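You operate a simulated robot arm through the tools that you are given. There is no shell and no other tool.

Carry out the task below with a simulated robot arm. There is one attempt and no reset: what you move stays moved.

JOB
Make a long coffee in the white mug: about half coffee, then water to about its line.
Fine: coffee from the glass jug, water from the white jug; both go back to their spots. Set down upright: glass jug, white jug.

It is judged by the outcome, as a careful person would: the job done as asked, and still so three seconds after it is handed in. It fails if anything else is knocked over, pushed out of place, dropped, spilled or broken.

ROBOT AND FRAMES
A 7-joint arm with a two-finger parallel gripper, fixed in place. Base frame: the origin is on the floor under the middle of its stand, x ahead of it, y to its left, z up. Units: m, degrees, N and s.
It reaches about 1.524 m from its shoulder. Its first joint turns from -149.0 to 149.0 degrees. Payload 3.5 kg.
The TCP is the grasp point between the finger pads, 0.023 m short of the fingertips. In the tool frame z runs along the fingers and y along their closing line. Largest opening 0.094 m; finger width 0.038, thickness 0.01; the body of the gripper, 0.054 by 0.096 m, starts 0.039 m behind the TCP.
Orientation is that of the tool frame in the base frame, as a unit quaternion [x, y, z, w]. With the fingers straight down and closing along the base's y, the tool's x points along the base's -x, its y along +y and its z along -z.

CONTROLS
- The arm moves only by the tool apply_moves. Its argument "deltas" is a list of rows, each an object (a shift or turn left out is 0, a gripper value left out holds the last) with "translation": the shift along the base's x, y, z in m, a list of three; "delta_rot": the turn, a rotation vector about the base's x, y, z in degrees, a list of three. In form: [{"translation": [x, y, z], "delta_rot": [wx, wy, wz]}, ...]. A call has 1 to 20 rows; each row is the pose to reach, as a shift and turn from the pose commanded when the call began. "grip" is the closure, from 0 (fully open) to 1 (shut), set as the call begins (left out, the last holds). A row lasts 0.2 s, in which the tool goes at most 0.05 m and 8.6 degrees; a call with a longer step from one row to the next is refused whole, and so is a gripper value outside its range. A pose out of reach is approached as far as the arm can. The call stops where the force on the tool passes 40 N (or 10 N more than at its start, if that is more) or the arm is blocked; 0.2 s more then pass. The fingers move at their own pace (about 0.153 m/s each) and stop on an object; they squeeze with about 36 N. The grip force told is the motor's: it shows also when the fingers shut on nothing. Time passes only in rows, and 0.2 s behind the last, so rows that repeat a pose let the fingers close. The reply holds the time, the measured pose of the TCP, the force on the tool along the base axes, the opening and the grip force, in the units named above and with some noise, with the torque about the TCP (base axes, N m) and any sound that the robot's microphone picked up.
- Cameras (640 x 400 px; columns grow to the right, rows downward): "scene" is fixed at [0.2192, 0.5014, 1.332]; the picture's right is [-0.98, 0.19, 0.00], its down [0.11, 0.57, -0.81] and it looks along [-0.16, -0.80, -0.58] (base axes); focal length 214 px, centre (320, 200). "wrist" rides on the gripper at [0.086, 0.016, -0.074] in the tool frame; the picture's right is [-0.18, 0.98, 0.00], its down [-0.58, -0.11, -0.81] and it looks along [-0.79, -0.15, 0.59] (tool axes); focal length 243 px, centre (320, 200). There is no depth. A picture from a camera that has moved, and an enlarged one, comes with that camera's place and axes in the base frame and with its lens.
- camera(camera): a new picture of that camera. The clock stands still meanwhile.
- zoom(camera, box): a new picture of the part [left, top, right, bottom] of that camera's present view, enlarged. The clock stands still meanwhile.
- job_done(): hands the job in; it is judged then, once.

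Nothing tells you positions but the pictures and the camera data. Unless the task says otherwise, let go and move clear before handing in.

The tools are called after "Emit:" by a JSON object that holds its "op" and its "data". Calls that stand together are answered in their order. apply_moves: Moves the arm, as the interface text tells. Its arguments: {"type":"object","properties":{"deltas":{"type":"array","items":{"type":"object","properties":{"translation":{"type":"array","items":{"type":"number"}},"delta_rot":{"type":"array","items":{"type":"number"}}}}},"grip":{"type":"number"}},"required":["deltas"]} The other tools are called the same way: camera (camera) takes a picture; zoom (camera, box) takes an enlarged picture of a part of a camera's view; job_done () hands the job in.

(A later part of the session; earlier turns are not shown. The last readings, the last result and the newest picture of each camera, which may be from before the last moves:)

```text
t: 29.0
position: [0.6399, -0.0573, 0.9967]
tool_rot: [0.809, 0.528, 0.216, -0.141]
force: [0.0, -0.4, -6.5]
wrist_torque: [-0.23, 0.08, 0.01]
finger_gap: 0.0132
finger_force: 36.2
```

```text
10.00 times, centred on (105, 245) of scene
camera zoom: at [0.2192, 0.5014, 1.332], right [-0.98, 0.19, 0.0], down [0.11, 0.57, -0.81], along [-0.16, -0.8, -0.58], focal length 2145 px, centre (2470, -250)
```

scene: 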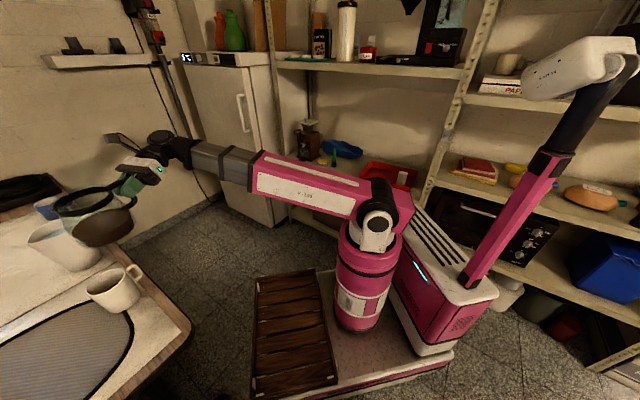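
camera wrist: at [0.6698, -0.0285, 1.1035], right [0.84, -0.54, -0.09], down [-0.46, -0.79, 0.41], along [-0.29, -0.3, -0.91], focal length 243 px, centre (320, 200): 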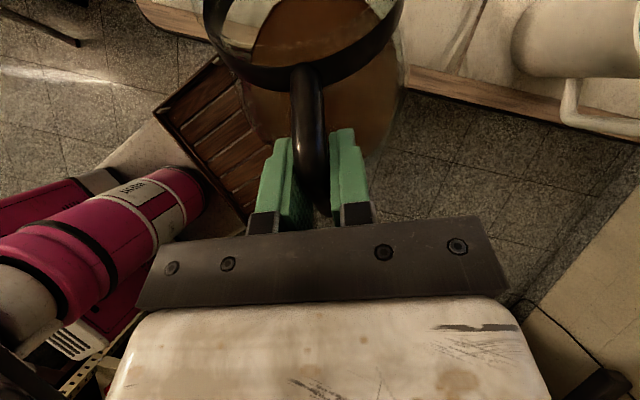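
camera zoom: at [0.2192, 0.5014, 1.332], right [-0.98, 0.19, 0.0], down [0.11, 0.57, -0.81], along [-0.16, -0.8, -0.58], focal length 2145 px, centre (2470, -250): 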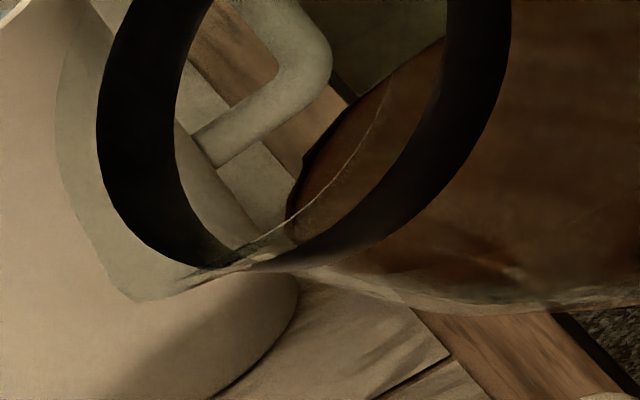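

The glass lip tip is at about [0.692, 0.066, 0.934], nearly over the mug centre, and the coffee front is still inside the ring. I'll tilt to 50° slowly and lower the lip a bit.

Emit:
{"op": "apply_moves", "data": {"deltas": [{"translation": [0.0013, 0.003, 0.0], "delta_rot": [-2.3, 1.0, 0]}, {"translation": [0.0026, 0.006, 0.001], "delta_rot": [-4.6, 2.0, 0]}, {"translation": [0.004, 0.0092, 0.002], "delta_rot": [-6.9, 3.0, 0]}, {"translation": [0.0053, 0.0123, 0.0026], "delta_rot": [-9.17, 3.99, 0]}, {"translation": [0.0053, 0.0123, 0.0026], "delta_rot": [-9.17, 3.99, 0]}]}}

Emit:
{"op": "zoom", "data": {"camera": "scene", "box": [75, 215, 165, 310]}}

```text
t: 30.2
position: [0.6459, -0.0453, 0.9989]
tool_rot: [0.824, 0.54, 0.145, -0.095]
force: [-0.1, -0.7, -7.1]
wrist_torque: [-0.11, 0.04, 0.0]
finger_gap: 0.0134
finger_force: 36.5
```

```text
4.21 times, centred on (120, 262) of scene
camera zoom: at [0.2192, 0.5014, 1.332], right [-0.98, 0.19, 0.0], down [0.11, 0.57, -0.81], along [-0.16, -0.8, -0.58], focal length 903 px, centre (1162, -63)
```

zoom: 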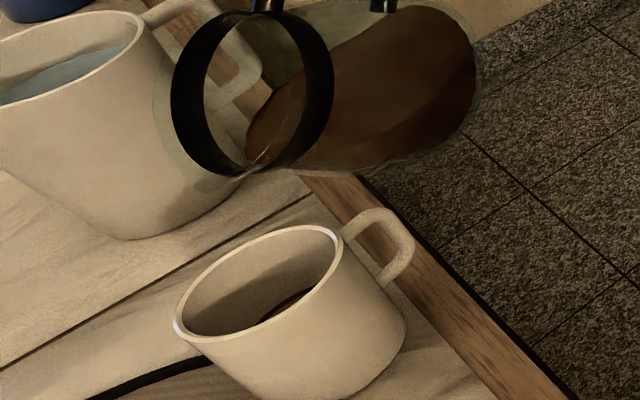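

Emit:
{"op": "zoom", "data": {"camera": "scene", "box": [85, 230, 145, 270]}}

```text
10.00 times, centred on (115, 250) of scene
camera zoom: at [0.2192, 0.5014, 1.332], right [-0.98, 0.19, 0.0], down [0.11, 0.57, -0.81], along [-0.16, -0.8, -0.58], focal length 2145 px, centre (2370, -300)
```

zoom: 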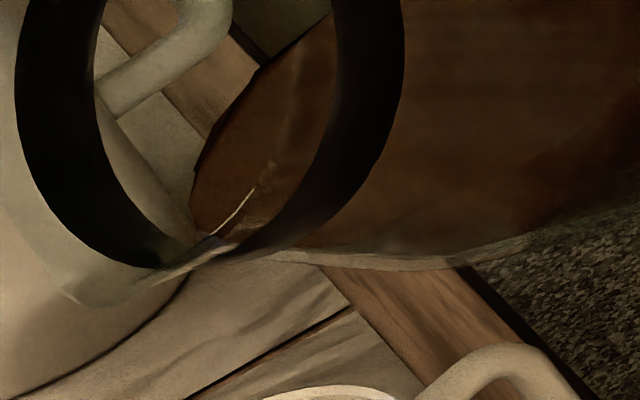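

Coffee is now at the inner edge of the ring and the lip is at [0.692, 0.066, 0.912], right over the mug. I'll go on in small 2° steps, watching for flow.

Emit:
{"op": "apply_moves", "data": {"deltas": [{"translation": [0.0006, 0.0015, 0.0015], "delta_rot": [-0.92, 0.4, 0]}, {"translation": [0.0013, 0.0029, 0.0031], "delta_rot": [-1.83, 0.8, 0]}, {"translation": [0.0013, 0.0029, 0.0031], "delta_rot": [-1.83, 0.8, 0]}]}}

Emit:
{"op": "zoom", "data": {"camera": "scene", "box": [85, 230, 155, 310]}}

```text
t: 31.0
position: [0.6477, -0.0425, 1.0012]
tool_rot: [0.826, 0.541, 0.13, -0.085]
force: [-0.7, -0.1, -6.2]
wrist_torque: [-0.12, 0.07, 0.02]
finger_gap: 0.0136
finger_force: 36.1
```

```text
5.00 times, centred on (120, 270) of scene
camera zoom: at [0.2192, 0.5014, 1.332], right [-0.98, 0.19, 0.0], down [0.11, 0.57, -0.81], along [-0.16, -0.8, -0.58], focal length 1072 px, centre (1320, -150)
```

zoom: 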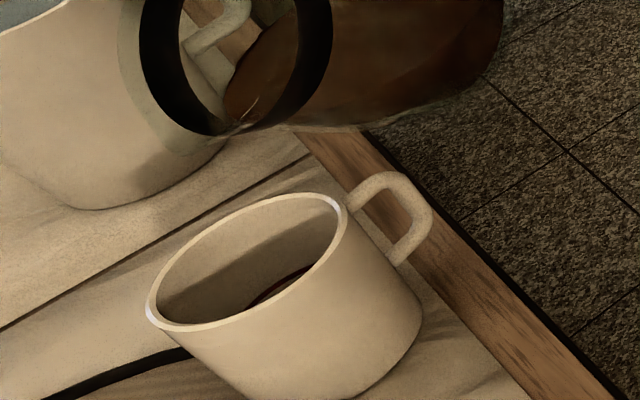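

No flow yet at 52°. Another 2°.

Emit:
{"op": "apply_moves", "data": {"deltas": [{"translation": [0.0006, 0.0015, 0.0015], "delta_rot": [-0.92, 0.4, 0]}, {"translation": [0.0013, 0.003, 0.003], "delta_rot": [-1.83, 0.8, 0]}, {"translation": [0.0013, 0.003, 0.003], "delta_rot": [-1.83, 0.8, 0]}]}}

Emit:
{"op": "zoom", "data": {"camera": "scene", "box": [85, 230, 155, 310]}}

```text
t: 31.8
position: [0.6479, -0.0384, 1.0033]
tool_rot: [0.829, 0.542, 0.116, -0.075]
force: [-0.6, -0.1, -7.7]
wrist_torque: [-0.11, 0.05, 0.02]
finger_gap: 0.0136
finger_force: 35.8
```

```text
5.00 times, centred on (120, 270) of scene
camera zoom: at [0.2192, 0.5014, 1.332], right [-0.98, 0.19, 0.0], down [0.11, 0.57, -0.81], along [-0.16, -0.8, -0.58], focal length 1072 px, centre (1320, -150)
```

zoom: 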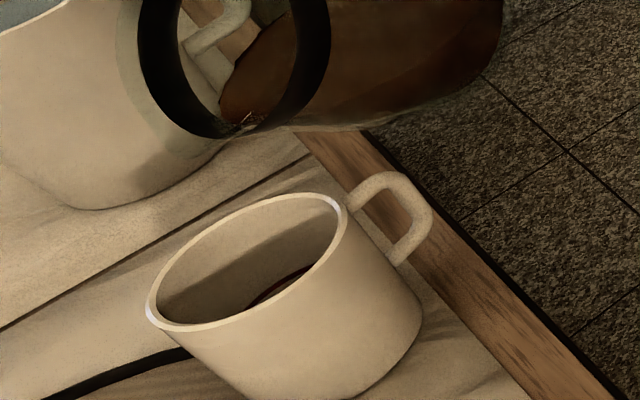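

Emit:
{"op": "apply_moves", "data": {"deltas": [{"translation": [0.0006, 0.0015, 0.0015], "delta_rot": [-0.92, 0.4, 0]}, {"translation": [0.0013, 0.003, 0.003], "delta_rot": [-1.83, 0.8, 0]}, {"translation": [0.0013, 0.003, 0.003], "delta_rot": [-1.83, 0.8, 0]}]}}

Emit:
{"op": "zoom", "data": {"camera": "scene", "box": [85, 230, 155, 310]}}

```text
t: 32.6
position: [0.6484, -0.0353, 1.0075]
tool_rot: [0.831, 0.544, 0.101, -0.066]
force: [-0.2, -1.1, -6.4]
wrist_torque: [-0.06, 0.02, 0.0]
finger_gap: 0.0137
finger_force: 36.3
```

```text
5.00 times, centred on (120, 270) of scene
camera zoom: at [0.2192, 0.5014, 1.332], right [-0.98, 0.19, 0.0], down [0.11, 0.57, -0.81], along [-0.16, -0.8, -0.58], focal length 1072 px, centre (1320, -150)
```

zoom: 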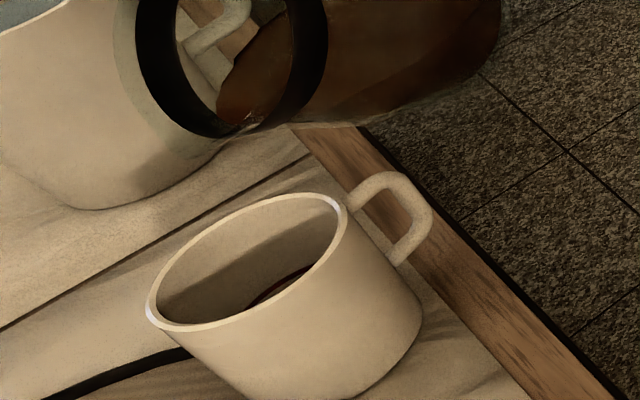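

Emit:
{"op": "apply_moves", "data": {"deltas": [{"translation": [0.0006, 0.0015, 0.0015], "delta_rot": [-0.92, 0.4, 0]}, {"translation": [0.0014, 0.0031, 0.003], "delta_rot": [-1.83, 0.8, 0]}, {"translation": [0.0014, 0.0031, 0.003], "delta_rot": [-1.83, 0.8, 0]}]}}

Emit:
{"op": "zoom", "data": {"camera": "scene", "box": [85, 235, 145, 275]}}

```text
t: 33.4
position: [0.6507, -0.0327, 1.0099]
tool_rot: [0.832, 0.544, 0.087, -0.058]
force: [-0.5, -0.5, -6.6]
wrist_torque: [-0.05, 0.06, -0.04]
finger_gap: 0.0134
finger_force: 35.8
```

```text
10.00 times, centred on (115, 255) of scene
camera zoom: at [0.2192, 0.5014, 1.332], right [-0.98, 0.19, 0.0], down [0.11, 0.57, -0.81], along [-0.16, -0.8, -0.58], focal length 2145 px, centre (2370, -350)
```

zoom: 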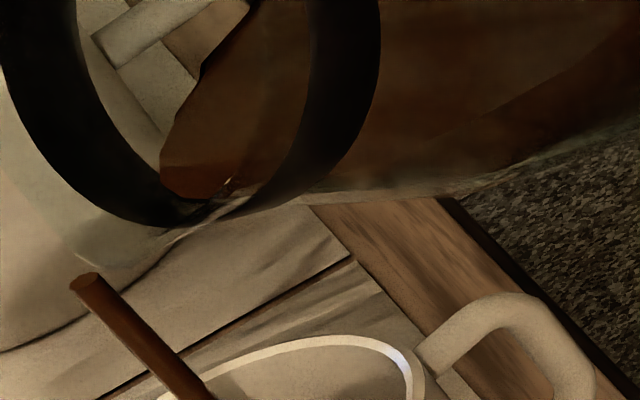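

A coffee stream has started at 58°. I check that it lands inside the mug.

Emit:
{"op": "zoom", "data": {"camera": "scene", "box": [85, 240, 155, 310]}}

```text
5.71 times, centred on (120, 275) of scene
camera zoom: at [0.2192, 0.5014, 1.332], right [-0.98, 0.19, 0.0], down [0.11, 0.57, -0.81], along [-0.16, -0.8, -0.58], focal length 1226 px, centre (1463, -229)
```

zoom: 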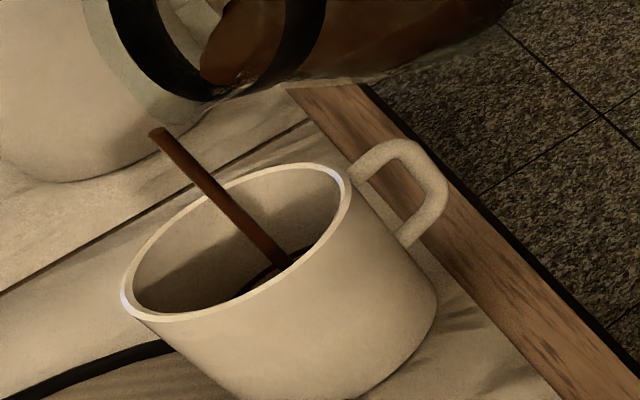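

The stream falls into the mug near its centre. I'll hold briefly to see how the flow develops.

Emit:
{"op": "apply_moves", "data": {"deltas": [{"translation": [0, 0, 0]}, {"translation": [0, 0, 0]}]}}

Emit:
{"op": "zoom", "data": {"camera": "scene", "box": [85, 240, 155, 310]}}

```text
t: 34.0
position: [0.6509, -0.0334, 1.0096]
tool_rot: [0.832, 0.545, 0.087, -0.057]
force: [0.3, 0.3, -5.4]
wrist_torque: [-0.07, 0.03, 0.0]
finger_gap: 0.0137
finger_force: 35.9
```

```text
5.71 times, centred on (120, 275) of scene
camera zoom: at [0.2192, 0.5014, 1.332], right [-0.98, 0.19, 0.0], down [0.11, 0.57, -0.81], along [-0.16, -0.8, -0.58], focal length 1226 px, centre (1463, -229)
```

zoom: 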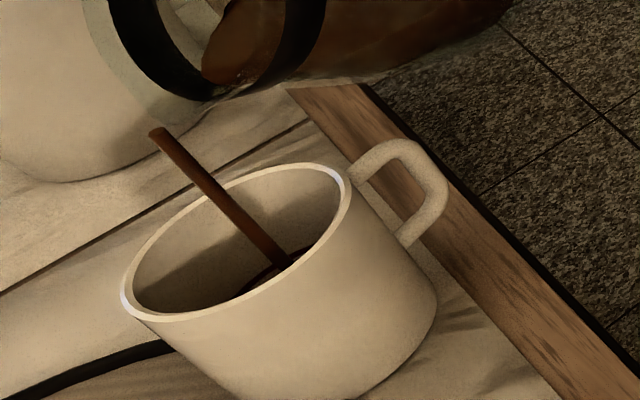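

Emit:
{"op": "apply_moves", "data": {"deltas": [{"translation": [0, 0, 0]}, {"translation": [0, 0, 0]}]}}

Emit:
{"op": "zoom", "data": {"camera": "scene", "box": [85, 240, 155, 310]}}

```text
t: 34.6
position: [0.6492, -0.0336, 1.0103]
tool_rot: [0.832, 0.545, 0.086, -0.057]
force: [0.3, 0.3, -6.0]
wrist_torque: [-0.06, 0.02, 0.04]
finger_gap: 0.0136
finger_force: 36.0
```

```text
5.71 times, centred on (120, 275) of scene
camera zoom: at [0.2192, 0.5014, 1.332], right [-0.98, 0.19, 0.0], down [0.11, 0.57, -0.81], along [-0.16, -0.8, -0.58], focal length 1226 px, centre (1463, -229)
```

zoom: 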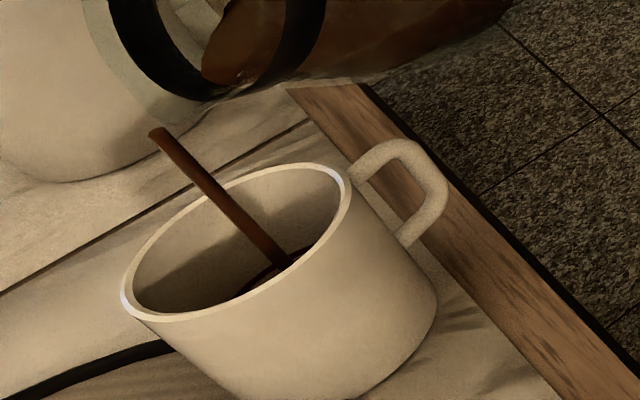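

Emit:
{"op": "apply_moves", "data": {"deltas": [{"translation": [0, 0, 0]}, {"translation": [0, 0, 0]}, {"translation": [0, 0, 0]}]}}

Emit:
{"op": "zoom", "data": {"camera": "scene", "box": [85, 240, 155, 310]}}

Emit:
{"op": "zoom", "data": {"camera": "wrist", "box": [190, 0, 430, 150]}}

```text
t: 35.4
position: [0.6503, -0.0331, 1.0101]
tool_rot: [0.833, 0.544, 0.086, -0.056]
force: [0.3, -0.3, -6.6]
wrist_torque: [-0.08, 0.0, -0.04]
finger_gap: 0.0135
finger_force: 35.5
```

```text
5.71 times, centred on (120, 275) of scene
camera zoom: at [0.2192, 0.5014, 1.332], right [-0.98, 0.19, 0.0], down [0.11, 0.57, -0.81], along [-0.16, -0.8, -0.58], focal length 1226 px, centre (1463, -229)
```

zoom: 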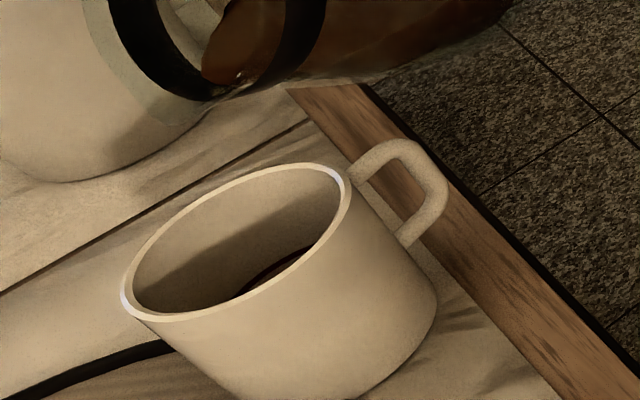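

```text
2.67 times, centred on (310, 75) of wrist
camera zoom: at [0.6929, 0.0252, 1.1004], right [0.83, -0.56, -0.04], down [-0.39, -0.63, 0.67], along [-0.4, -0.54, -0.74], focal length 647 px, centre (347, 533)
```

zoom: 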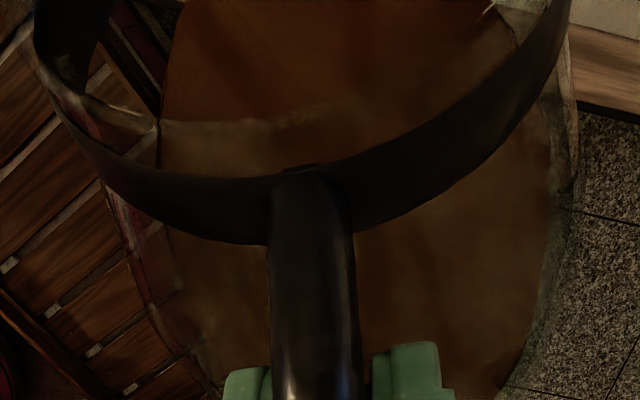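

The stream stopped by itself at 58°, so the pour is near quasi-static: each degree releases a small, limited amount (I estimate ~10 ml/°). I'll go to 60° and let it run out.

Emit:
{"op": "apply_moves", "data": {"deltas": [{"translation": [0.0007, 0.0017, 0.0017], "delta_rot": [-0.92, 0.4, 0]}, {"translation": [0.0015, 0.0034, 0.0035], "delta_rot": [-1.83, 0.8, 0]}, {"translation": [0.0015, 0.0034, 0.0035], "delta_rot": [-1.83, 0.8, 0]}, {"translation": [0.0015, 0.0034, 0.0035], "delta_rot": [-1.83, 0.8, 0]}]}}

Emit:
{"op": "zoom", "data": {"camera": "scene", "box": [85, 240, 155, 310]}}

```text
t: 36.4
position: [0.6517, -0.0292, 1.0135]
tool_rot: [0.833, 0.546, 0.072, -0.047]
force: [-0.4, -0.5, -5.2]
wrist_torque: [-0.01, 0.02, -0.04]
finger_gap: 0.0135
finger_force: 35.4
```

```text
5.71 times, centred on (120, 275) of scene
camera zoom: at [0.2192, 0.5014, 1.332], right [-0.98, 0.19, 0.0], down [0.11, 0.57, -0.81], along [-0.16, -0.8, -0.58], focal length 1226 px, centre (1463, -229)
```

zoom: 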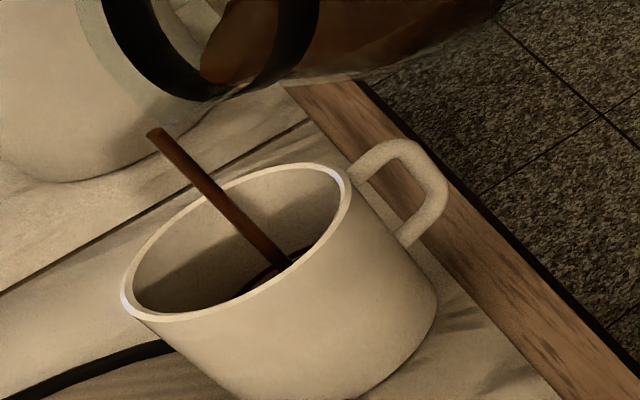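

Emit:
{"op": "apply_moves", "data": {"deltas": [{"translation": [0, 0, 0]}, {"translation": [0, 0, 0]}, {"translation": [0, 0, 0]}, {"translation": [0, 0, 0]}, {"translation": [0, 0, 0]}, {"translation": [0, 0, 0]}]}}

Emit:
{"op": "zoom", "data": {"camera": "scene", "box": [85, 240, 155, 310]}}

```text
t: 37.8
position: [0.6524, -0.0295, 1.0131]
tool_rot: [0.833, 0.546, 0.072, -0.048]
force: [-0.8, -0.1, -5.7]
wrist_torque: [-0.01, 0.01, -0.01]
finger_gap: 0.0136
finger_force: 35.9
```

```text
5.71 times, centred on (120, 275) of scene
camera zoom: at [0.2192, 0.5014, 1.332], right [-0.98, 0.19, 0.0], down [0.11, 0.57, -0.81], along [-0.16, -0.8, -0.58], focal length 1226 px, centre (1463, -229)
```

zoom: 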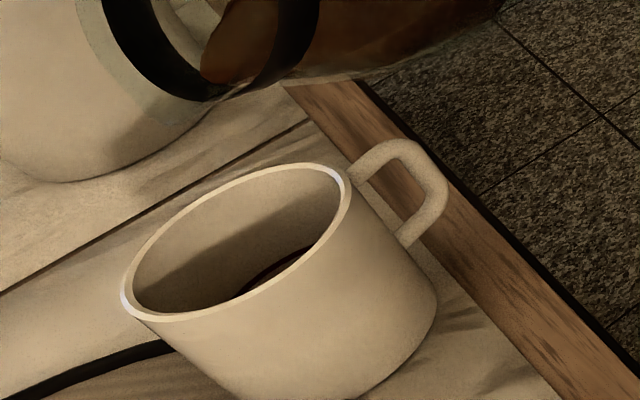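

The stream has stopped. I'll level the jug, move it sideways (above the white jug), and use the wrist camera to read the coffee level in the mug.

Emit:
{"op": "apply_moves", "data": {"deltas": [{"translation": [-0.001, -0.003, 0.001], "delta_rot": [4.0, -1.75, 0]}, {"translation": [-0.003, -0.007, 0.002], "delta_rot": [9.5, -4.15, 0]}, {"translation": [-0.005, -0.011, 0.003], "delta_rot": [16.0, -7.0, 0]}, {"translation": [-0.007, -0.016, 0.004], "delta_rot": [22.5, -9.8, 0]}, {"translation": [-0.009, -0.021, 0.005], "delta_rot": [29.0, -12.6, 0]}, {"translation": [-0.011, -0.026, 0.006], "delta_rot": [35.5, -15.5, 0]}, {"translation": [-0.013, -0.031, 0.0065], "delta_rot": [42.0, -18.3, 0]}, {"translation": [-0.015, -0.036, 0.0065], "delta_rot": [48.0, -20.9, 0]}, {"translation": [-0.017, -0.04, 0.0065], "delta_rot": [52.5, -22.9, 0]}, {"translation": [-0.0191, -0.0438, 0.0065], "delta_rot": [55.02, -23.99, 0]}, {"translation": [-0.0191, -0.0438, 0.0065], "delta_rot": [55.02, -23.99, 0]}]}}

Emit:
{"op": "apply_moves", "data": {"deltas": [{"translation": [0.008, -0.002, 0]}, {"translation": [0.025, -0.0055, 0]}, {"translation": [0.05, -0.011, 0]}, {"translation": [0.075, -0.0165, 0]}, {"translation": [0.1, -0.022, 0]}, {"translation": [0.125, -0.0275, 0]}, {"translation": [0.15, -0.033, 0]}, {"translation": [0.175, -0.0385, 0]}, {"translation": [0.2, -0.044, 0]}, {"translation": [0.215, -0.0475, 0]}, {"translation": [0.2225, -0.049, 0]}, {"translation": [0.2225, -0.049, 0]}]}}

Emit:
{"op": "camera", "data": {"camera": "wrist"}}

Emit:
{"op": "camera", "data": {"camera": "scene"}}

```text
t: 40.2
position: [0.6339, -0.0751, 1.0194]
tool_rot: [0.685, 0.45, 0.479, -0.314]
force: [1.5, 0.8, -6.4]
wrist_torque: [-0.38, 0.17, 0.02]
finger_gap: 0.0134
finger_force: 36.2
```

```text
t: 42.8
position: [0.8555, -0.122, 1.0191]
tool_rot: [0.685, 0.45, 0.478, -0.315]
force: [-0.2, 0.3, -5.3]
wrist_torque: [-0.43, 0.19, -0.02]
finger_gap: 0.0137
finger_force: 35.8
```

```text
taken
camera wrist: at [0.8547, -0.1648, 1.1263], right [0.88, -0.45, -0.17], down [-0.48, -0.83, -0.27], along [-0.02, 0.32, -0.95], focal length 243 px, centre (320, 200)
```

wrist: 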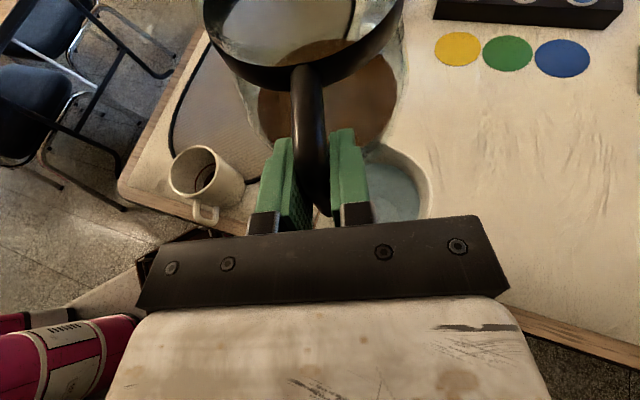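

```text
taken
```

scene: 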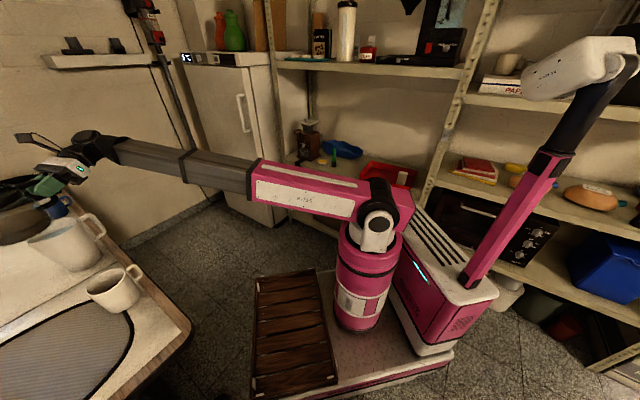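

The mug is visible at the left of the wrist picture. I'll zoom into it to read the level against the line.

Emit:
{"op": "zoom", "data": {"camera": "wrist", "box": [155, 130, 255, 230]}}

Emit:
{"op": "zoom", "data": {"camera": "wrist", "box": [165, 142, 225, 202]}}

```text
4.00 times, centred on (205, 180) of wrist
camera zoom: at [0.8547, -0.1648, 1.1263], right [0.88, -0.45, -0.17], down [-0.48, -0.83, -0.27], along [-0.02, 0.32, -0.95], focal length 970 px, centre (780, 280)
```

zoom: 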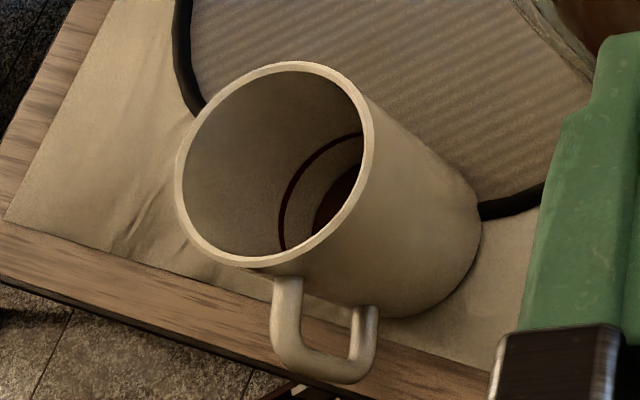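

```text
6.67 times, centred on (195, 172) of wrist
camera zoom: at [0.8547, -0.1648, 1.1263], right [0.88, -0.45, -0.17], down [-0.48, -0.83, -0.27], along [-0.02, 0.32, -0.95], focal length 1618 px, centre (1153, 387)
```

zoom: 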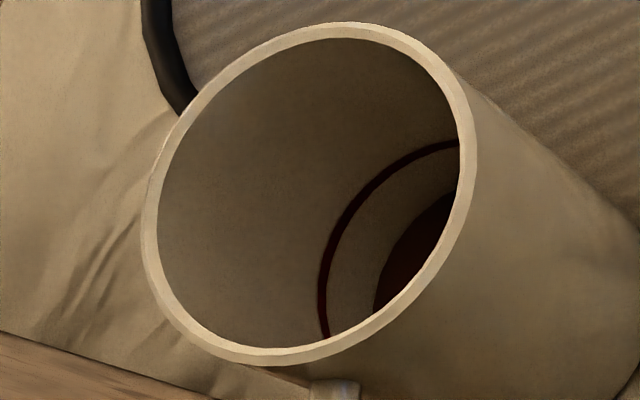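

The coffee surface and the line are both visible: coffee appears to be roughly 0.3 of the way from bottom to line. I'll zoom more to measure it precisely.

Emit:
{"op": "zoom", "data": {"camera": "wrist", "box": [185, 150, 217, 194]}}

```text
9.09 times, centred on (201, 172) of wrist
camera zoom: at [0.8547, -0.1648, 1.1263], right [0.88, -0.45, -0.17], down [-0.48, -0.83, -0.27], along [-0.02, 0.32, -0.95], focal length 2206 px, centre (1402, 454)
```

zoom: 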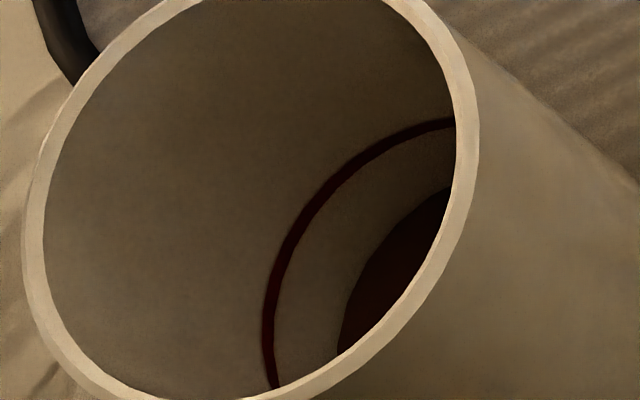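

Coffee stands about 10 mm deep with the line about 31 mm above the bottom, so I need roughly 5 mm (≈20 ml) more, i.e. about 1.7° beyond 60°. I return to the pour position, shifted 8 mm so the stream is better centred.

Emit:
{"op": "apply_moves", "data": {"deltas": [{"translation": [-0.007, 0.0015, 0]}, {"translation": [-0.024, 0.0055, 0]}, {"translation": [-0.05, 0.0114, 0]}, {"translation": [-0.075, 0.0171, 0]}, {"translation": [-0.1, 0.0229, 0]}, {"translation": [-0.125, 0.0286, 0]}, {"translation": [-0.15, 0.0343, 0]}, {"translation": [-0.175, 0.04, 0]}, {"translation": [-0.195, 0.0446, 0]}, {"translation": [-0.208, 0.0475, 0]}, {"translation": [-0.2145, 0.049, 0]}, {"translation": [-0.2145, 0.049, 0]}]}}

Emit:
{"op": "apply_moves", "data": {"deltas": [{"translation": [0.001, 0.0025, -0.0004], "delta_rot": [-3.0, 1.31, 0]}, {"translation": [0.003, 0.0068, -0.001], "delta_rot": [-8.5, 3.71, 0]}, {"translation": [0.0055, 0.0124, -0.0018], "delta_rot": [-15.5, 6.76, 0]}, {"translation": [0.008, 0.018, -0.0027], "delta_rot": [-22.5, 9.81, 0]}, {"translation": [0.0105, 0.024, -0.0035], "delta_rot": [-29.5, 12.86, 0]}, {"translation": [0.013, 0.0295, -0.0043], "delta_rot": [-36.5, 15.92, 0]}, {"translation": [0.0151, 0.0345, -0.0051], "delta_rot": [-43.0, 18.75, 0]}, {"translation": [0.017, 0.039, -0.0058], "delta_rot": [-48.5, 21.15, 0]}, {"translation": [0.0182, 0.0418, -0.0062], "delta_rot": [-52.3, 22.8, 0]}, {"translation": [0.0189, 0.0433, -0.0064], "delta_rot": [-54.2, 23.63, 0]}, {"translation": [0.0191, 0.0438, -0.0065], "delta_rot": [-55.02, 23.99, 0]}, {"translation": [0.0191, 0.0438, -0.0065], "delta_rot": [-55.02, 23.99, 0]}]}}

Emit:
{"op": "zoom", "data": {"camera": "scene", "box": [85, 240, 155, 310]}}

```text
t: 45.4
position: [0.6419, -0.0739, 1.0204]
tool_rot: [0.686, 0.449, 0.479, -0.314]
force: [0.1, -0.3, -6.2]
wrist_torque: [-0.41, 0.22, 0.03]
finger_gap: 0.0135
finger_force: 35.5
```

```text
t: 48.0
position: [0.6615, -0.0309, 1.0143]
tool_rot: [0.833, 0.546, 0.073, -0.047]
force: [-0.5, -0.4, -6.8]
wrist_torque: [-0.04, 0.03, 0.0]
finger_gap: 0.0133
finger_force: 36.3
```

```text
5.71 times, centred on (120, 275) of scene
camera zoom: at [0.2192, 0.5014, 1.332], right [-0.98, 0.19, 0.0], down [0.11, 0.57, -0.81], along [-0.16, -0.8, -0.58], focal length 1226 px, centre (1463, -229)
```

zoom: 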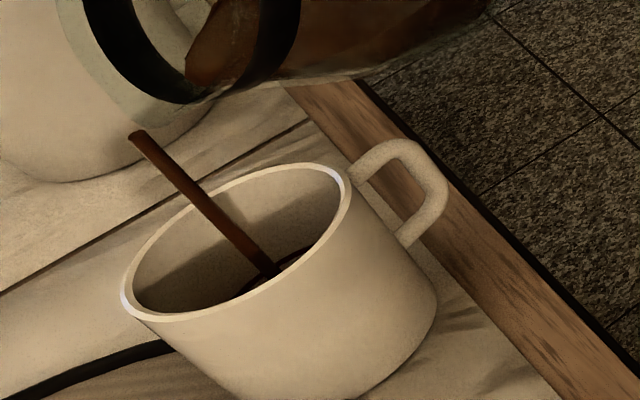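

A little flows again at 60° (dynamic), well inside the mug. I hold and let it settle before adding the last bit.

Emit:
{"op": "apply_moves", "data": {"deltas": [{"translation": [0, 0, 0]}, {"translation": [0, 0, 0]}, {"translation": [0, 0, 0]}]}}

Emit:
{"op": "zoom", "data": {"camera": "scene", "box": [85, 240, 155, 310]}}

```text
t: 48.8
position: [0.6604, -0.03, 1.0139]
tool_rot: [0.834, 0.545, 0.073, -0.048]
force: [0.4, 1.1, -5.7]
wrist_torque: [-0.06, 0.03, 0.0]
finger_gap: 0.0134
finger_force: 35.6
```

```text
5.71 times, centred on (120, 275) of scene
camera zoom: at [0.2192, 0.5014, 1.332], right [-0.98, 0.19, 0.0], down [0.11, 0.57, -0.81], along [-0.16, -0.8, -0.58], focal length 1226 px, centre (1463, -229)
```

zoom: 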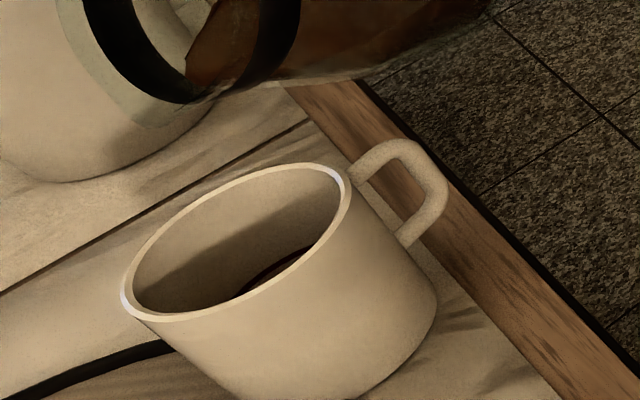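

Emit:
{"op": "apply_moves", "data": {"deltas": [{"translation": [0.0005, 0.0011, 0.0011], "delta_rot": [-0.55, 0.24, 0]}, {"translation": [0.001, 0.0022, 0.0022], "delta_rot": [-1.1, 0.48, 0]}, {"translation": [0.001, 0.0022, 0.0022], "delta_rot": [-1.1, 0.48, 0]}, {"translation": [0.001, 0.0022, 0.0022], "delta_rot": [-1.1, 0.48, 0]}, {"translation": [0.001, 0.0022, 0.0022], "delta_rot": [-1.1, 0.48, 0]}, {"translation": [0.001, 0.0022, 0.0022], "delta_rot": [-1.1, 0.48, 0]}, {"translation": [0.001, 0.0022, 0.0022], "delta_rot": [-1.1, 0.48, 0]}, {"translation": [0.001, 0.0022, 0.0022], "delta_rot": [-1.1, 0.48, 0]}, {"translation": [0.001, 0.0022, 0.0022], "delta_rot": [-1.1, 0.48, 0]}]}}

Emit:
{"op": "zoom", "data": {"camera": "scene", "box": [85, 240, 155, 310]}}

```text
t: 50.8
position: [0.6619, -0.0273, 1.0156]
tool_rot: [0.834, 0.546, 0.064, -0.041]
force: [-0.7, -0.3, -5.6]
wrist_torque: [0.01, 0.02, 0.01]
finger_gap: 0.0137
finger_force: 36.0
```

```text
5.71 times, centred on (120, 275) of scene
camera zoom: at [0.2192, 0.5014, 1.332], right [-0.98, 0.19, 0.0], down [0.11, 0.57, -0.81], along [-0.16, -0.8, -0.58], focal length 1226 px, centre (1463, -229)
```

zoom: 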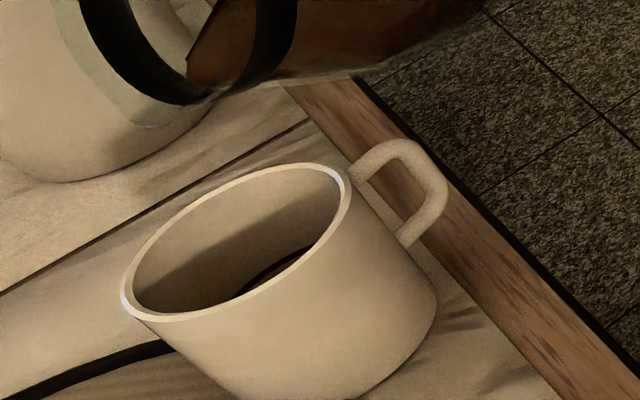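

Flow ended at 61.2°. I level the jug and go back to the same viewing spot to read the mug.

Emit:
{"op": "apply_moves", "data": {"deltas": [{"translation": [-0.001, -0.003, 0.001], "delta_rot": [4.0, -1.75, 0]}, {"translation": [-0.003, -0.007, 0.0015], "delta_rot": [9.5, -4.15, 0]}, {"translation": [-0.005, -0.011, 0.002], "delta_rot": [16.0, -7.0, 0]}, {"translation": [-0.007, -0.016, 0.0025], "delta_rot": [22.5, -9.8, 0]}, {"translation": [-0.009, -0.021, 0.003], "delta_rot": [29.0, -12.65, 0]}, {"translation": [-0.011, -0.026, 0.0035], "delta_rot": [35.5, -15.5, 0]}, {"translation": [-0.013, -0.031, 0.004], "delta_rot": [42.0, -18.3, 0]}, {"translation": [-0.015, -0.036, 0.0043], "delta_rot": [48.5, -21.15, 0]}, {"translation": [-0.018, -0.042, 0.0043], "delta_rot": [53.5, -23.3, 0]}, {"translation": [-0.0201, -0.046, 0.0043], "delta_rot": [56.12, -24.47, 0]}, {"translation": [-0.0201, -0.046, 0.0043], "delta_rot": [56.12, -24.47, 0]}]}}

Emit:
{"op": "apply_moves", "data": {"deltas": [{"translation": [0.008, -0.002, 0]}, {"translation": [0.025, -0.0055, 0]}, {"translation": [0.05, -0.0114, 0]}, {"translation": [0.075, -0.0171, 0]}, {"translation": [0.1, -0.0229, 0]}, {"translation": [0.125, -0.0286, 0]}, {"translation": [0.15, -0.0343, 0]}, {"translation": [0.175, -0.04, 0]}, {"translation": [0.195, -0.0446, 0]}, {"translation": [0.208, -0.0475, 0]}, {"translation": [0.2145, -0.049, 0]}, {"translation": [0.2145, -0.049, 0]}]}}

Emit:
{"op": "zoom", "data": {"camera": "wrist", "box": [185, 150, 217, 194]}}

Emit:
{"op": "zoom", "data": {"camera": "wrist", "box": [155, 130, 255, 230]}}

```text
t: 53.2
position: [0.6404, -0.0732, 1.0197]
tool_rot: [0.685, 0.449, 0.48, -0.315]
force: [0.0, -0.2, -6.0]
wrist_torque: [-0.36, 0.2, 0.02]
finger_gap: 0.0137
finger_force: 36.1
```

```text
t: 55.8
position: [0.8565, -0.1223, 1.0205]
tool_rot: [0.685, 0.45, 0.479, -0.315]
force: [0.1, 1.0, -6.2]
wrist_torque: [-0.4, 0.12, 0.01]
finger_gap: 0.0135
finger_force: 35.8
```

```text
9.09 times, centred on (201, 172) of wrist
camera zoom: at [0.8556, -0.1649, 1.1266], right [0.88, -0.45, -0.17], down [-0.48, -0.83, -0.27], along [-0.02, 0.32, -0.95], focal length 2206 px, centre (1402, 454)
```

zoom: 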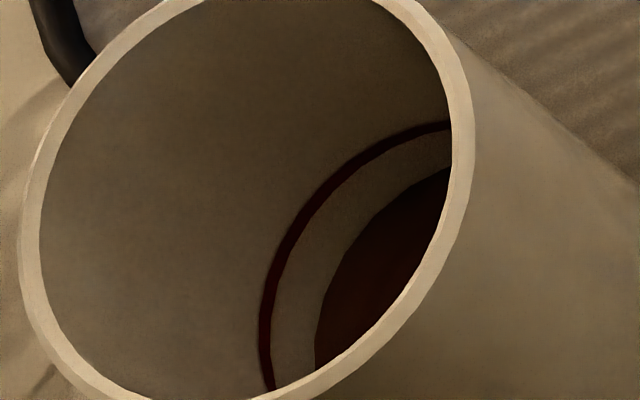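

```text
4.00 times, centred on (205, 180) of wrist
camera zoom: at [0.8556, -0.1649, 1.1266], right [0.88, -0.45, -0.17], down [-0.48, -0.83, -0.27], along [-0.02, 0.32, -0.95], focal length 970 px, centre (780, 280)
```

zoom: 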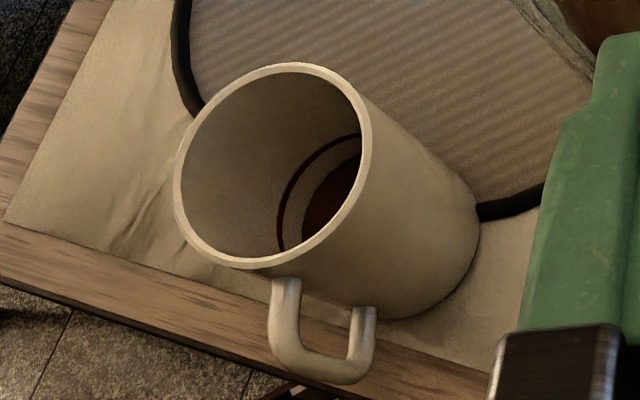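

The coffee is now about 16.5 mm below the line, i.e. roughly 14–15 mm deep out of ~31 mm – close to half. As a cross-check I'll compare the coffee level left in the jug with the earlier picture.

Emit:
{"op": "zoom", "data": {"camera": "wrist", "box": [180, 0, 440, 162]}}

```text
2.46 times, centred on (310, 81) of wrist
camera zoom: at [0.8556, -0.1649, 1.1266], right [0.88, -0.45, -0.17], down [-0.48, -0.83, -0.27], along [-0.02, 0.32, -0.95], focal length 597 px, centre (345, 493)
```

zoom: 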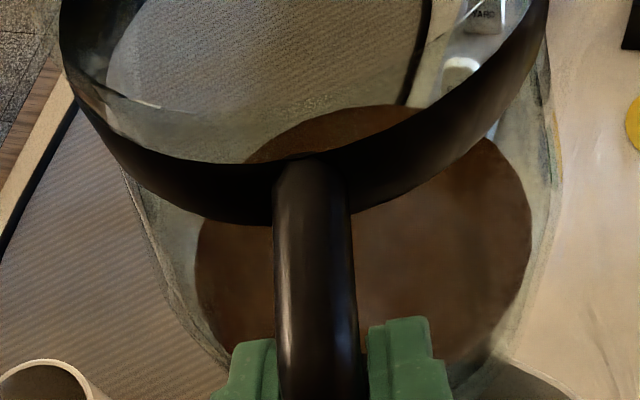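

The jug's own level dropped about 8 mm (≈60 ml), which agrees: the mug holds close to half of its line's volume in coffee. Now I carry the glass jug back above its spot.

Emit:
{"op": "apply_moves", "data": {"deltas": [{"translation": [0.005, -0.0061, 0]}, {"translation": [0.0165, -0.0202, 0]}, {"translation": [0.033, -0.0404, 0]}, {"translation": [0.0495, -0.0606, 0]}, {"translation": [0.066, -0.0808, 0]}, {"translation": [0.0825, -0.101, 0]}, {"translation": [0.099, -0.1212, 0]}, {"translation": [0.1155, -0.1414, 0]}, {"translation": [0.132, -0.1617, 0]}, {"translation": [0.1485, -0.1819, 0]}, {"translation": [0.165, -0.2021, 0]}, {"translation": [0.176, -0.2155, 0]}, {"translation": [0.1825, -0.2235, 0]}, {"translation": [0.1825, -0.2235, 0]}]}}

Emit:
{"op": "apply_moves", "data": {"deltas": [{"translation": [0, 0, -0.01]}, {"translation": [0, 0, -0.03]}, {"translation": [0, 0, -0.06]}, {"translation": [0, 0, -0.09]}, {"translation": [0, 0, -0.12]}, {"translation": [0, 0, -0.145]}, {"translation": [0, 0, -0.165]}, {"translation": [0, 0, -0.178]}, {"translation": [0, 0, -0.185]}, {"translation": [0, 0, -0.185]}]}}

Emit:
{"op": "camera", "data": {"camera": "wrist"}}

Emit:
{"op": "zoom", "data": {"camera": "scene", "box": [20, 150, 180, 250]}}

```text
t: 58.8
position: [1.0376, -0.3455, 1.0191]
tool_rot: [0.686, 0.448, 0.48, -0.314]
force: [-0.2, 0.6, -5.4]
wrist_torque: [-0.39, 0.19, 0.0]
finger_gap: 0.0135
finger_force: 35.8
```

```text
t: 61.0
position: [1.0402, -0.3467, 0.8343]
tool_rot: [0.686, 0.449, 0.479, -0.314]
force: [-0.2, 0.0, -6.0]
wrist_torque: [-0.4, 0.14, -0.04]
finger_gap: 0.0135
finger_force: 36.3
```

```text
taken
camera wrist: at [1.0379, -0.3882, 0.9411], right [0.88, -0.45, -0.17], down [-0.48, -0.83, -0.27], along [-0.02, 0.32, -0.95], focal length 243 px, centre (320, 200)
```

wrist: 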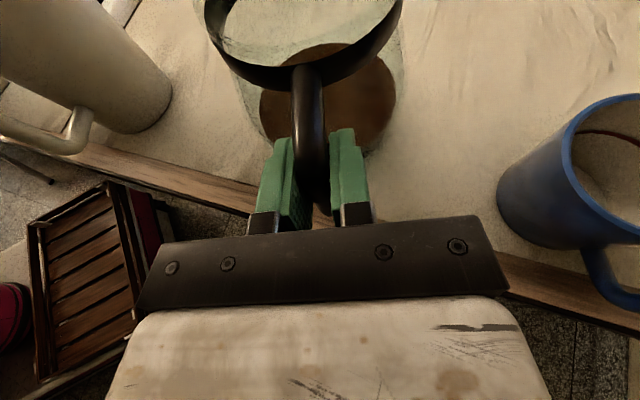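

```text
4.00 times, centred on (100, 200) of scene
camera zoom: at [0.2192, 0.5014, 1.332], right [-0.98, 0.19, 0.0], down [0.11, 0.57, -0.81], along [-0.16, -0.8, -0.58], focal length 858 px, centre (1200, 200)
```

zoom: 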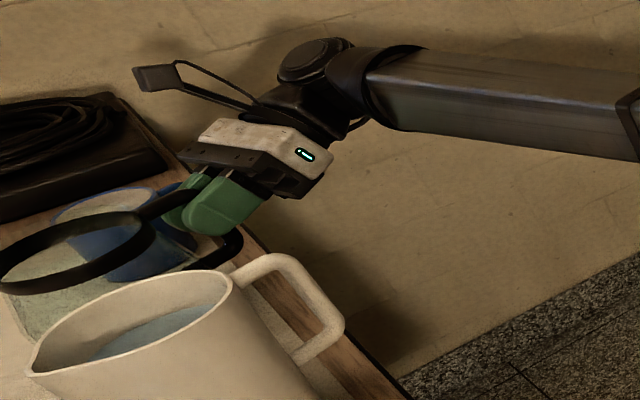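

The jug is above its original spot, 15 mm up. I lower it gently and watch the force.

Emit:
{"op": "apply_moves", "data": {"deltas": [{"translation": [0, 0, -0.003]}, {"translation": [0, 0, -0.006]}, {"translation": [0, 0, -0.009]}, {"translation": [0, 0, -0.011]}, {"translation": [0, 0, -0.013]}, {"translation": [0, 0, -0.0145]}, {"translation": [0, 0, -0.0145]}]}}

```text
t: 62.6
position: [1.0377, -0.346, 0.8205]
tool_rot: [0.685, 0.448, 0.481, -0.314]
force: [-2.6, -3.8, 8.3]
wrist_torque: [1.02, -0.38, -0.03]
finger_gap: 0.0136
finger_force: 35.6
```

Touchdown: the table now carries the jug and pushes slightly. I ease up a little so nothing springs when I release.

Emit:
{"op": "apply_moves", "data": {"deltas": [{"translation": [0, 0, 0.0008]}, {"translation": [0, 0, 0.0015]}, {"translation": [0, 0, 0.0015]}]}}

Emit:
{"op": "zoom", "data": {"camera": "wrist", "box": [180, 0, 440, 162]}}

```text
t: 63.4
position: [1.0383, -0.3456, 0.822]
tool_rot: [0.685, 0.449, 0.479, -0.315]
force: [0.5, -0.6, -3.8]
wrist_torque: [-0.14, 0.01, -0.1]
finger_gap: 0.0133
finger_force: 35.4
```

```text
2.46 times, centred on (310, 81) of wrist
camera zoom: at [1.037, -0.388, 0.9279], right [0.88, -0.45, -0.17], down [-0.48, -0.83, -0.27], along [-0.02, 0.32, -0.95], focal length 597 px, centre (345, 493)
```

zoom: 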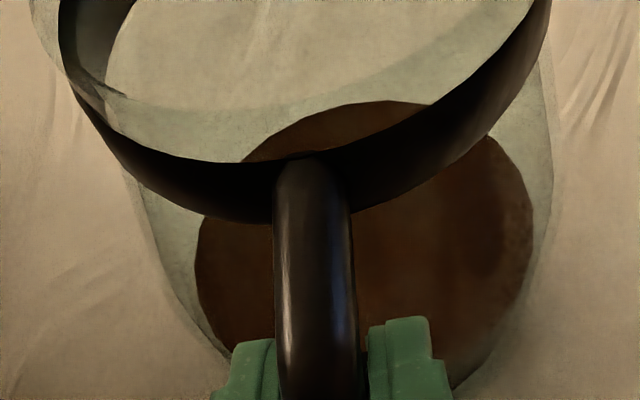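

Emit:
{"op": "apply_moves", "data": {"deltas": [{"translation": [0, 0, -0.0006]}, {"translation": [0, 0, -0.0006]}]}}

Emit:
{"op": "apply_moves", "data": {"deltas": [{"translation": [0, 0, 0]}, {"translation": [0, 0, 0]}, {"translation": [0, 0, 0]}], "grip": 0.6}}

Emit:
{"op": "camera", "data": {"camera": "wrist"}}

```text
t: 64.0
position: [1.0382, -0.3467, 0.8209]
tool_rot: [0.686, 0.45, 0.479, -0.314]
force: [0.2, 2.5, -1.6]
wrist_torque: [0.1, 0.0, 0.09]
finger_gap: 0.0136
finger_force: 35.5
```

```text
t: 64.8
position: [1.0387, -0.346, 0.8212]
tool_rot: [0.686, 0.448, 0.48, -0.313]
force: [-0.2, -0.2, 0.0]
wrist_torque: [-0.01, 0.0, 0.0]
finger_gap: 0.0377
finger_force: 0.0
```

```text
taken
camera wrist: at [1.037, -0.3887, 0.9278], right [0.88, -0.45, -0.17], down [-0.48, -0.83, -0.27], along [-0.02, 0.32, -0.95], focal length 243 px, centre (320, 200)
```

wrist: 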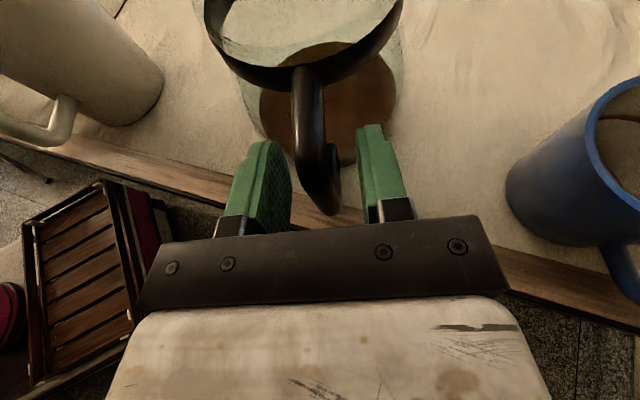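

The glass jug stands where it was and is released. I back straight out along the approach line.

Emit:
{"op": "apply_moves", "data": {"deltas": [{"translation": [-0.004, -0.0092, 0]}, {"translation": [-0.012, -0.0275, 0]}, {"translation": [-0.024, -0.055, 0]}, {"translation": [-0.036, -0.0826, 0]}, {"translation": [-0.048, -0.11, 0.01]}, {"translation": [-0.055, -0.125, 0.03]}, {"translation": [-0.06, -0.135, 0.07]}, {"translation": [-0.07, -0.13, 0.11]}, {"translation": [-0.08, -0.12, 0.15]}, {"translation": [-0.08, -0.12, 0.15]}], "grip": 0.6}}

Emit:
{"op": "camera", "data": {"camera": "wrist"}}

Emit:
{"op": "zoom", "data": {"camera": "scene", "box": [20, 170, 180, 270]}}

```text
t: 67.0
position: [0.9584, -0.4664, 0.9718]
tool_rot: [0.685, 0.449, 0.48, -0.315]
force: [0.1, -0.3, 0.5]
wrist_torque: [-0.04, 0.03, 0.03]
finger_gap: 0.0376
finger_force: 0.1
```

```text
taken
camera wrist: at [0.9566, -0.5085, 1.0782], right [0.88, -0.45, -0.17], down [-0.48, -0.83, -0.27], along [-0.02, 0.32, -0.95], focal length 243 px, centre (320, 200)
```

wrist: 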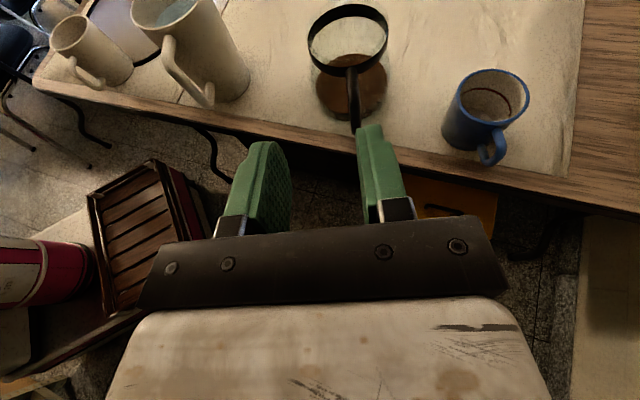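

```text
4.00 times, centred on (100, 220) of scene
camera zoom: at [0.2192, 0.5014, 1.332], right [-0.98, 0.19, 0.0], down [0.11, 0.57, -0.81], along [-0.16, -0.8, -0.58], focal length 858 px, centre (1200, 120)
```

zoom: 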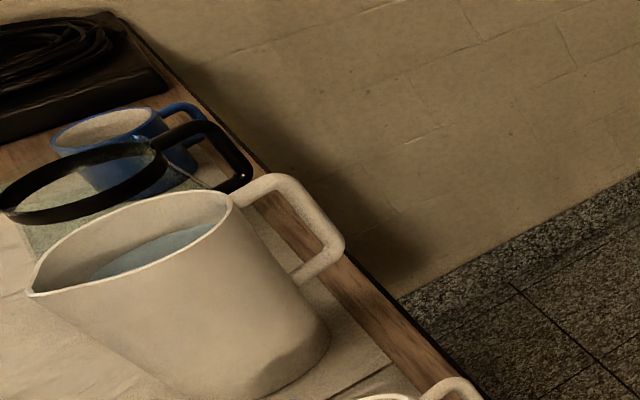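

The glass jug stands in its place again, upright. Now I look at the white jug's handle from here to plan its grasp.

Emit:
{"op": "zoom", "data": {"camera": "wrist", "box": [110, 0, 270, 115]}}

```text
3.48 times, centred on (190, 58) of wrist
camera zoom: at [0.9566, -0.5085, 1.0782], right [0.88, -0.45, -0.17], down [-0.48, -0.83, -0.27], along [-0.02, 0.32, -0.95], focal length 844 px, centre (772, 696)
```

zoom: 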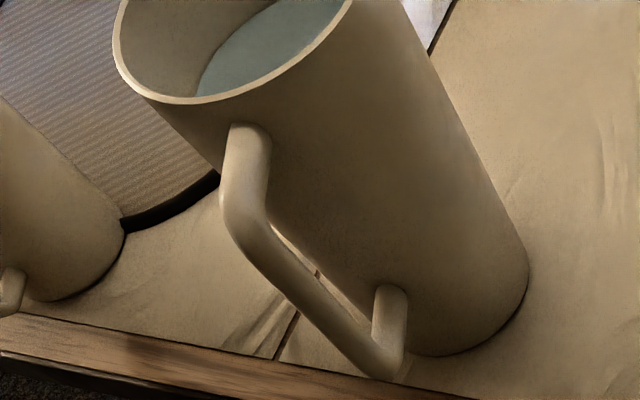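

The white jug's handle plane is also near azimuth 66–71°, its bar around [0.864, -0.171], z 0.775–0.865; water is ~30 mm below the rim. I move to a stand-off in front of it with fingers open.

Emit:
{"op": "apply_moves", "data": {"deltas": [{"translation": [-0.01, 0.014, -0.005]}, {"translation": [-0.03, 0.042, -0.02]}, {"translation": [-0.055, 0.077, -0.045]}, {"translation": [-0.08, 0.112, -0.07]}, {"translation": [-0.105, 0.147, -0.095]}, {"translation": [-0.125, 0.175, -0.115]}, {"translation": [-0.1384, 0.1944, -0.1268]}, {"translation": [-0.1384, 0.1944, -0.1268]}], "grip": 0}}

Emit:
{"op": "camera", "data": {"camera": "wrist"}}

Emit:
{"op": "zoom", "data": {"camera": "wrist", "box": [220, 0, 420, 125]}}

Emit:
{"op": "zoom", "data": {"camera": "scene", "box": [20, 170, 180, 270]}}

```text
t: 68.8
position: [0.8201, -0.2734, 0.8417]
tool_rot: [0.686, 0.449, 0.479, -0.313]
force: [-0.4, -0.1, 0.0]
wrist_torque: [-0.02, -0.01, 0.0]
finger_gap: 0.094
finger_force: 0.0
```

```text
taken
camera wrist: at [0.8185, -0.3146, 0.9496], right [0.88, -0.45, -0.17], down [-0.48, -0.83, -0.27], along [-0.02, 0.32, -0.95], focal length 243 px, centre (320, 200)
```

wrist: 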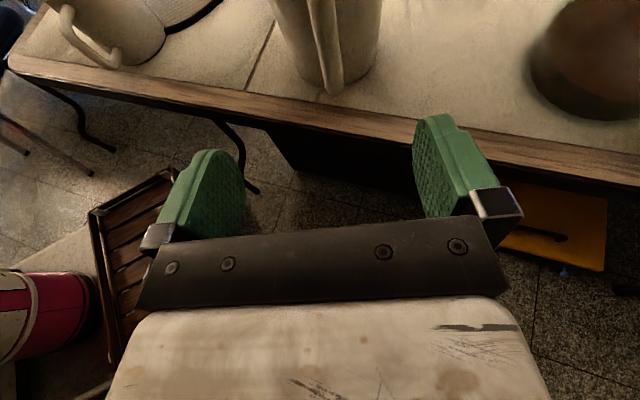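

```text
3.20 times, centred on (320, 62) of wrist
camera zoom: at [0.8185, -0.3146, 0.9496], right [0.88, -0.45, -0.17], down [-0.48, -0.83, -0.27], along [-0.02, 0.32, -0.95], focal length 776 px, centre (320, 640)
```

zoom: 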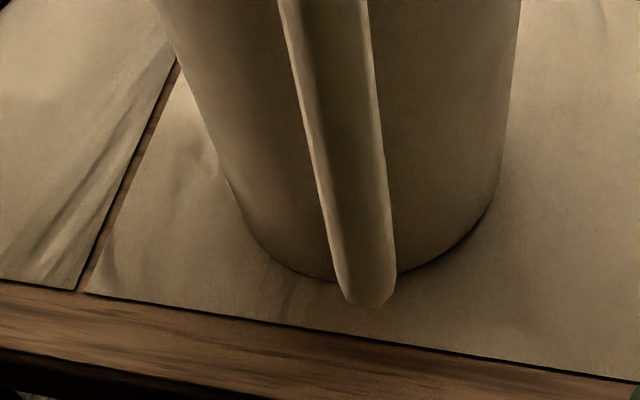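

```text
4.00 times, centred on (100, 220) of scene
camera zoom: at [0.2192, 0.5014, 1.332], right [-0.98, 0.19, 0.0], down [0.11, 0.57, -0.81], along [-0.16, -0.8, -0.58], focal length 858 px, centre (1200, 120)
```

zoom: 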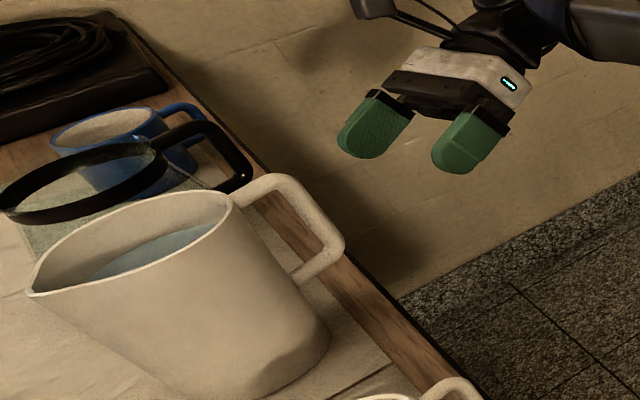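

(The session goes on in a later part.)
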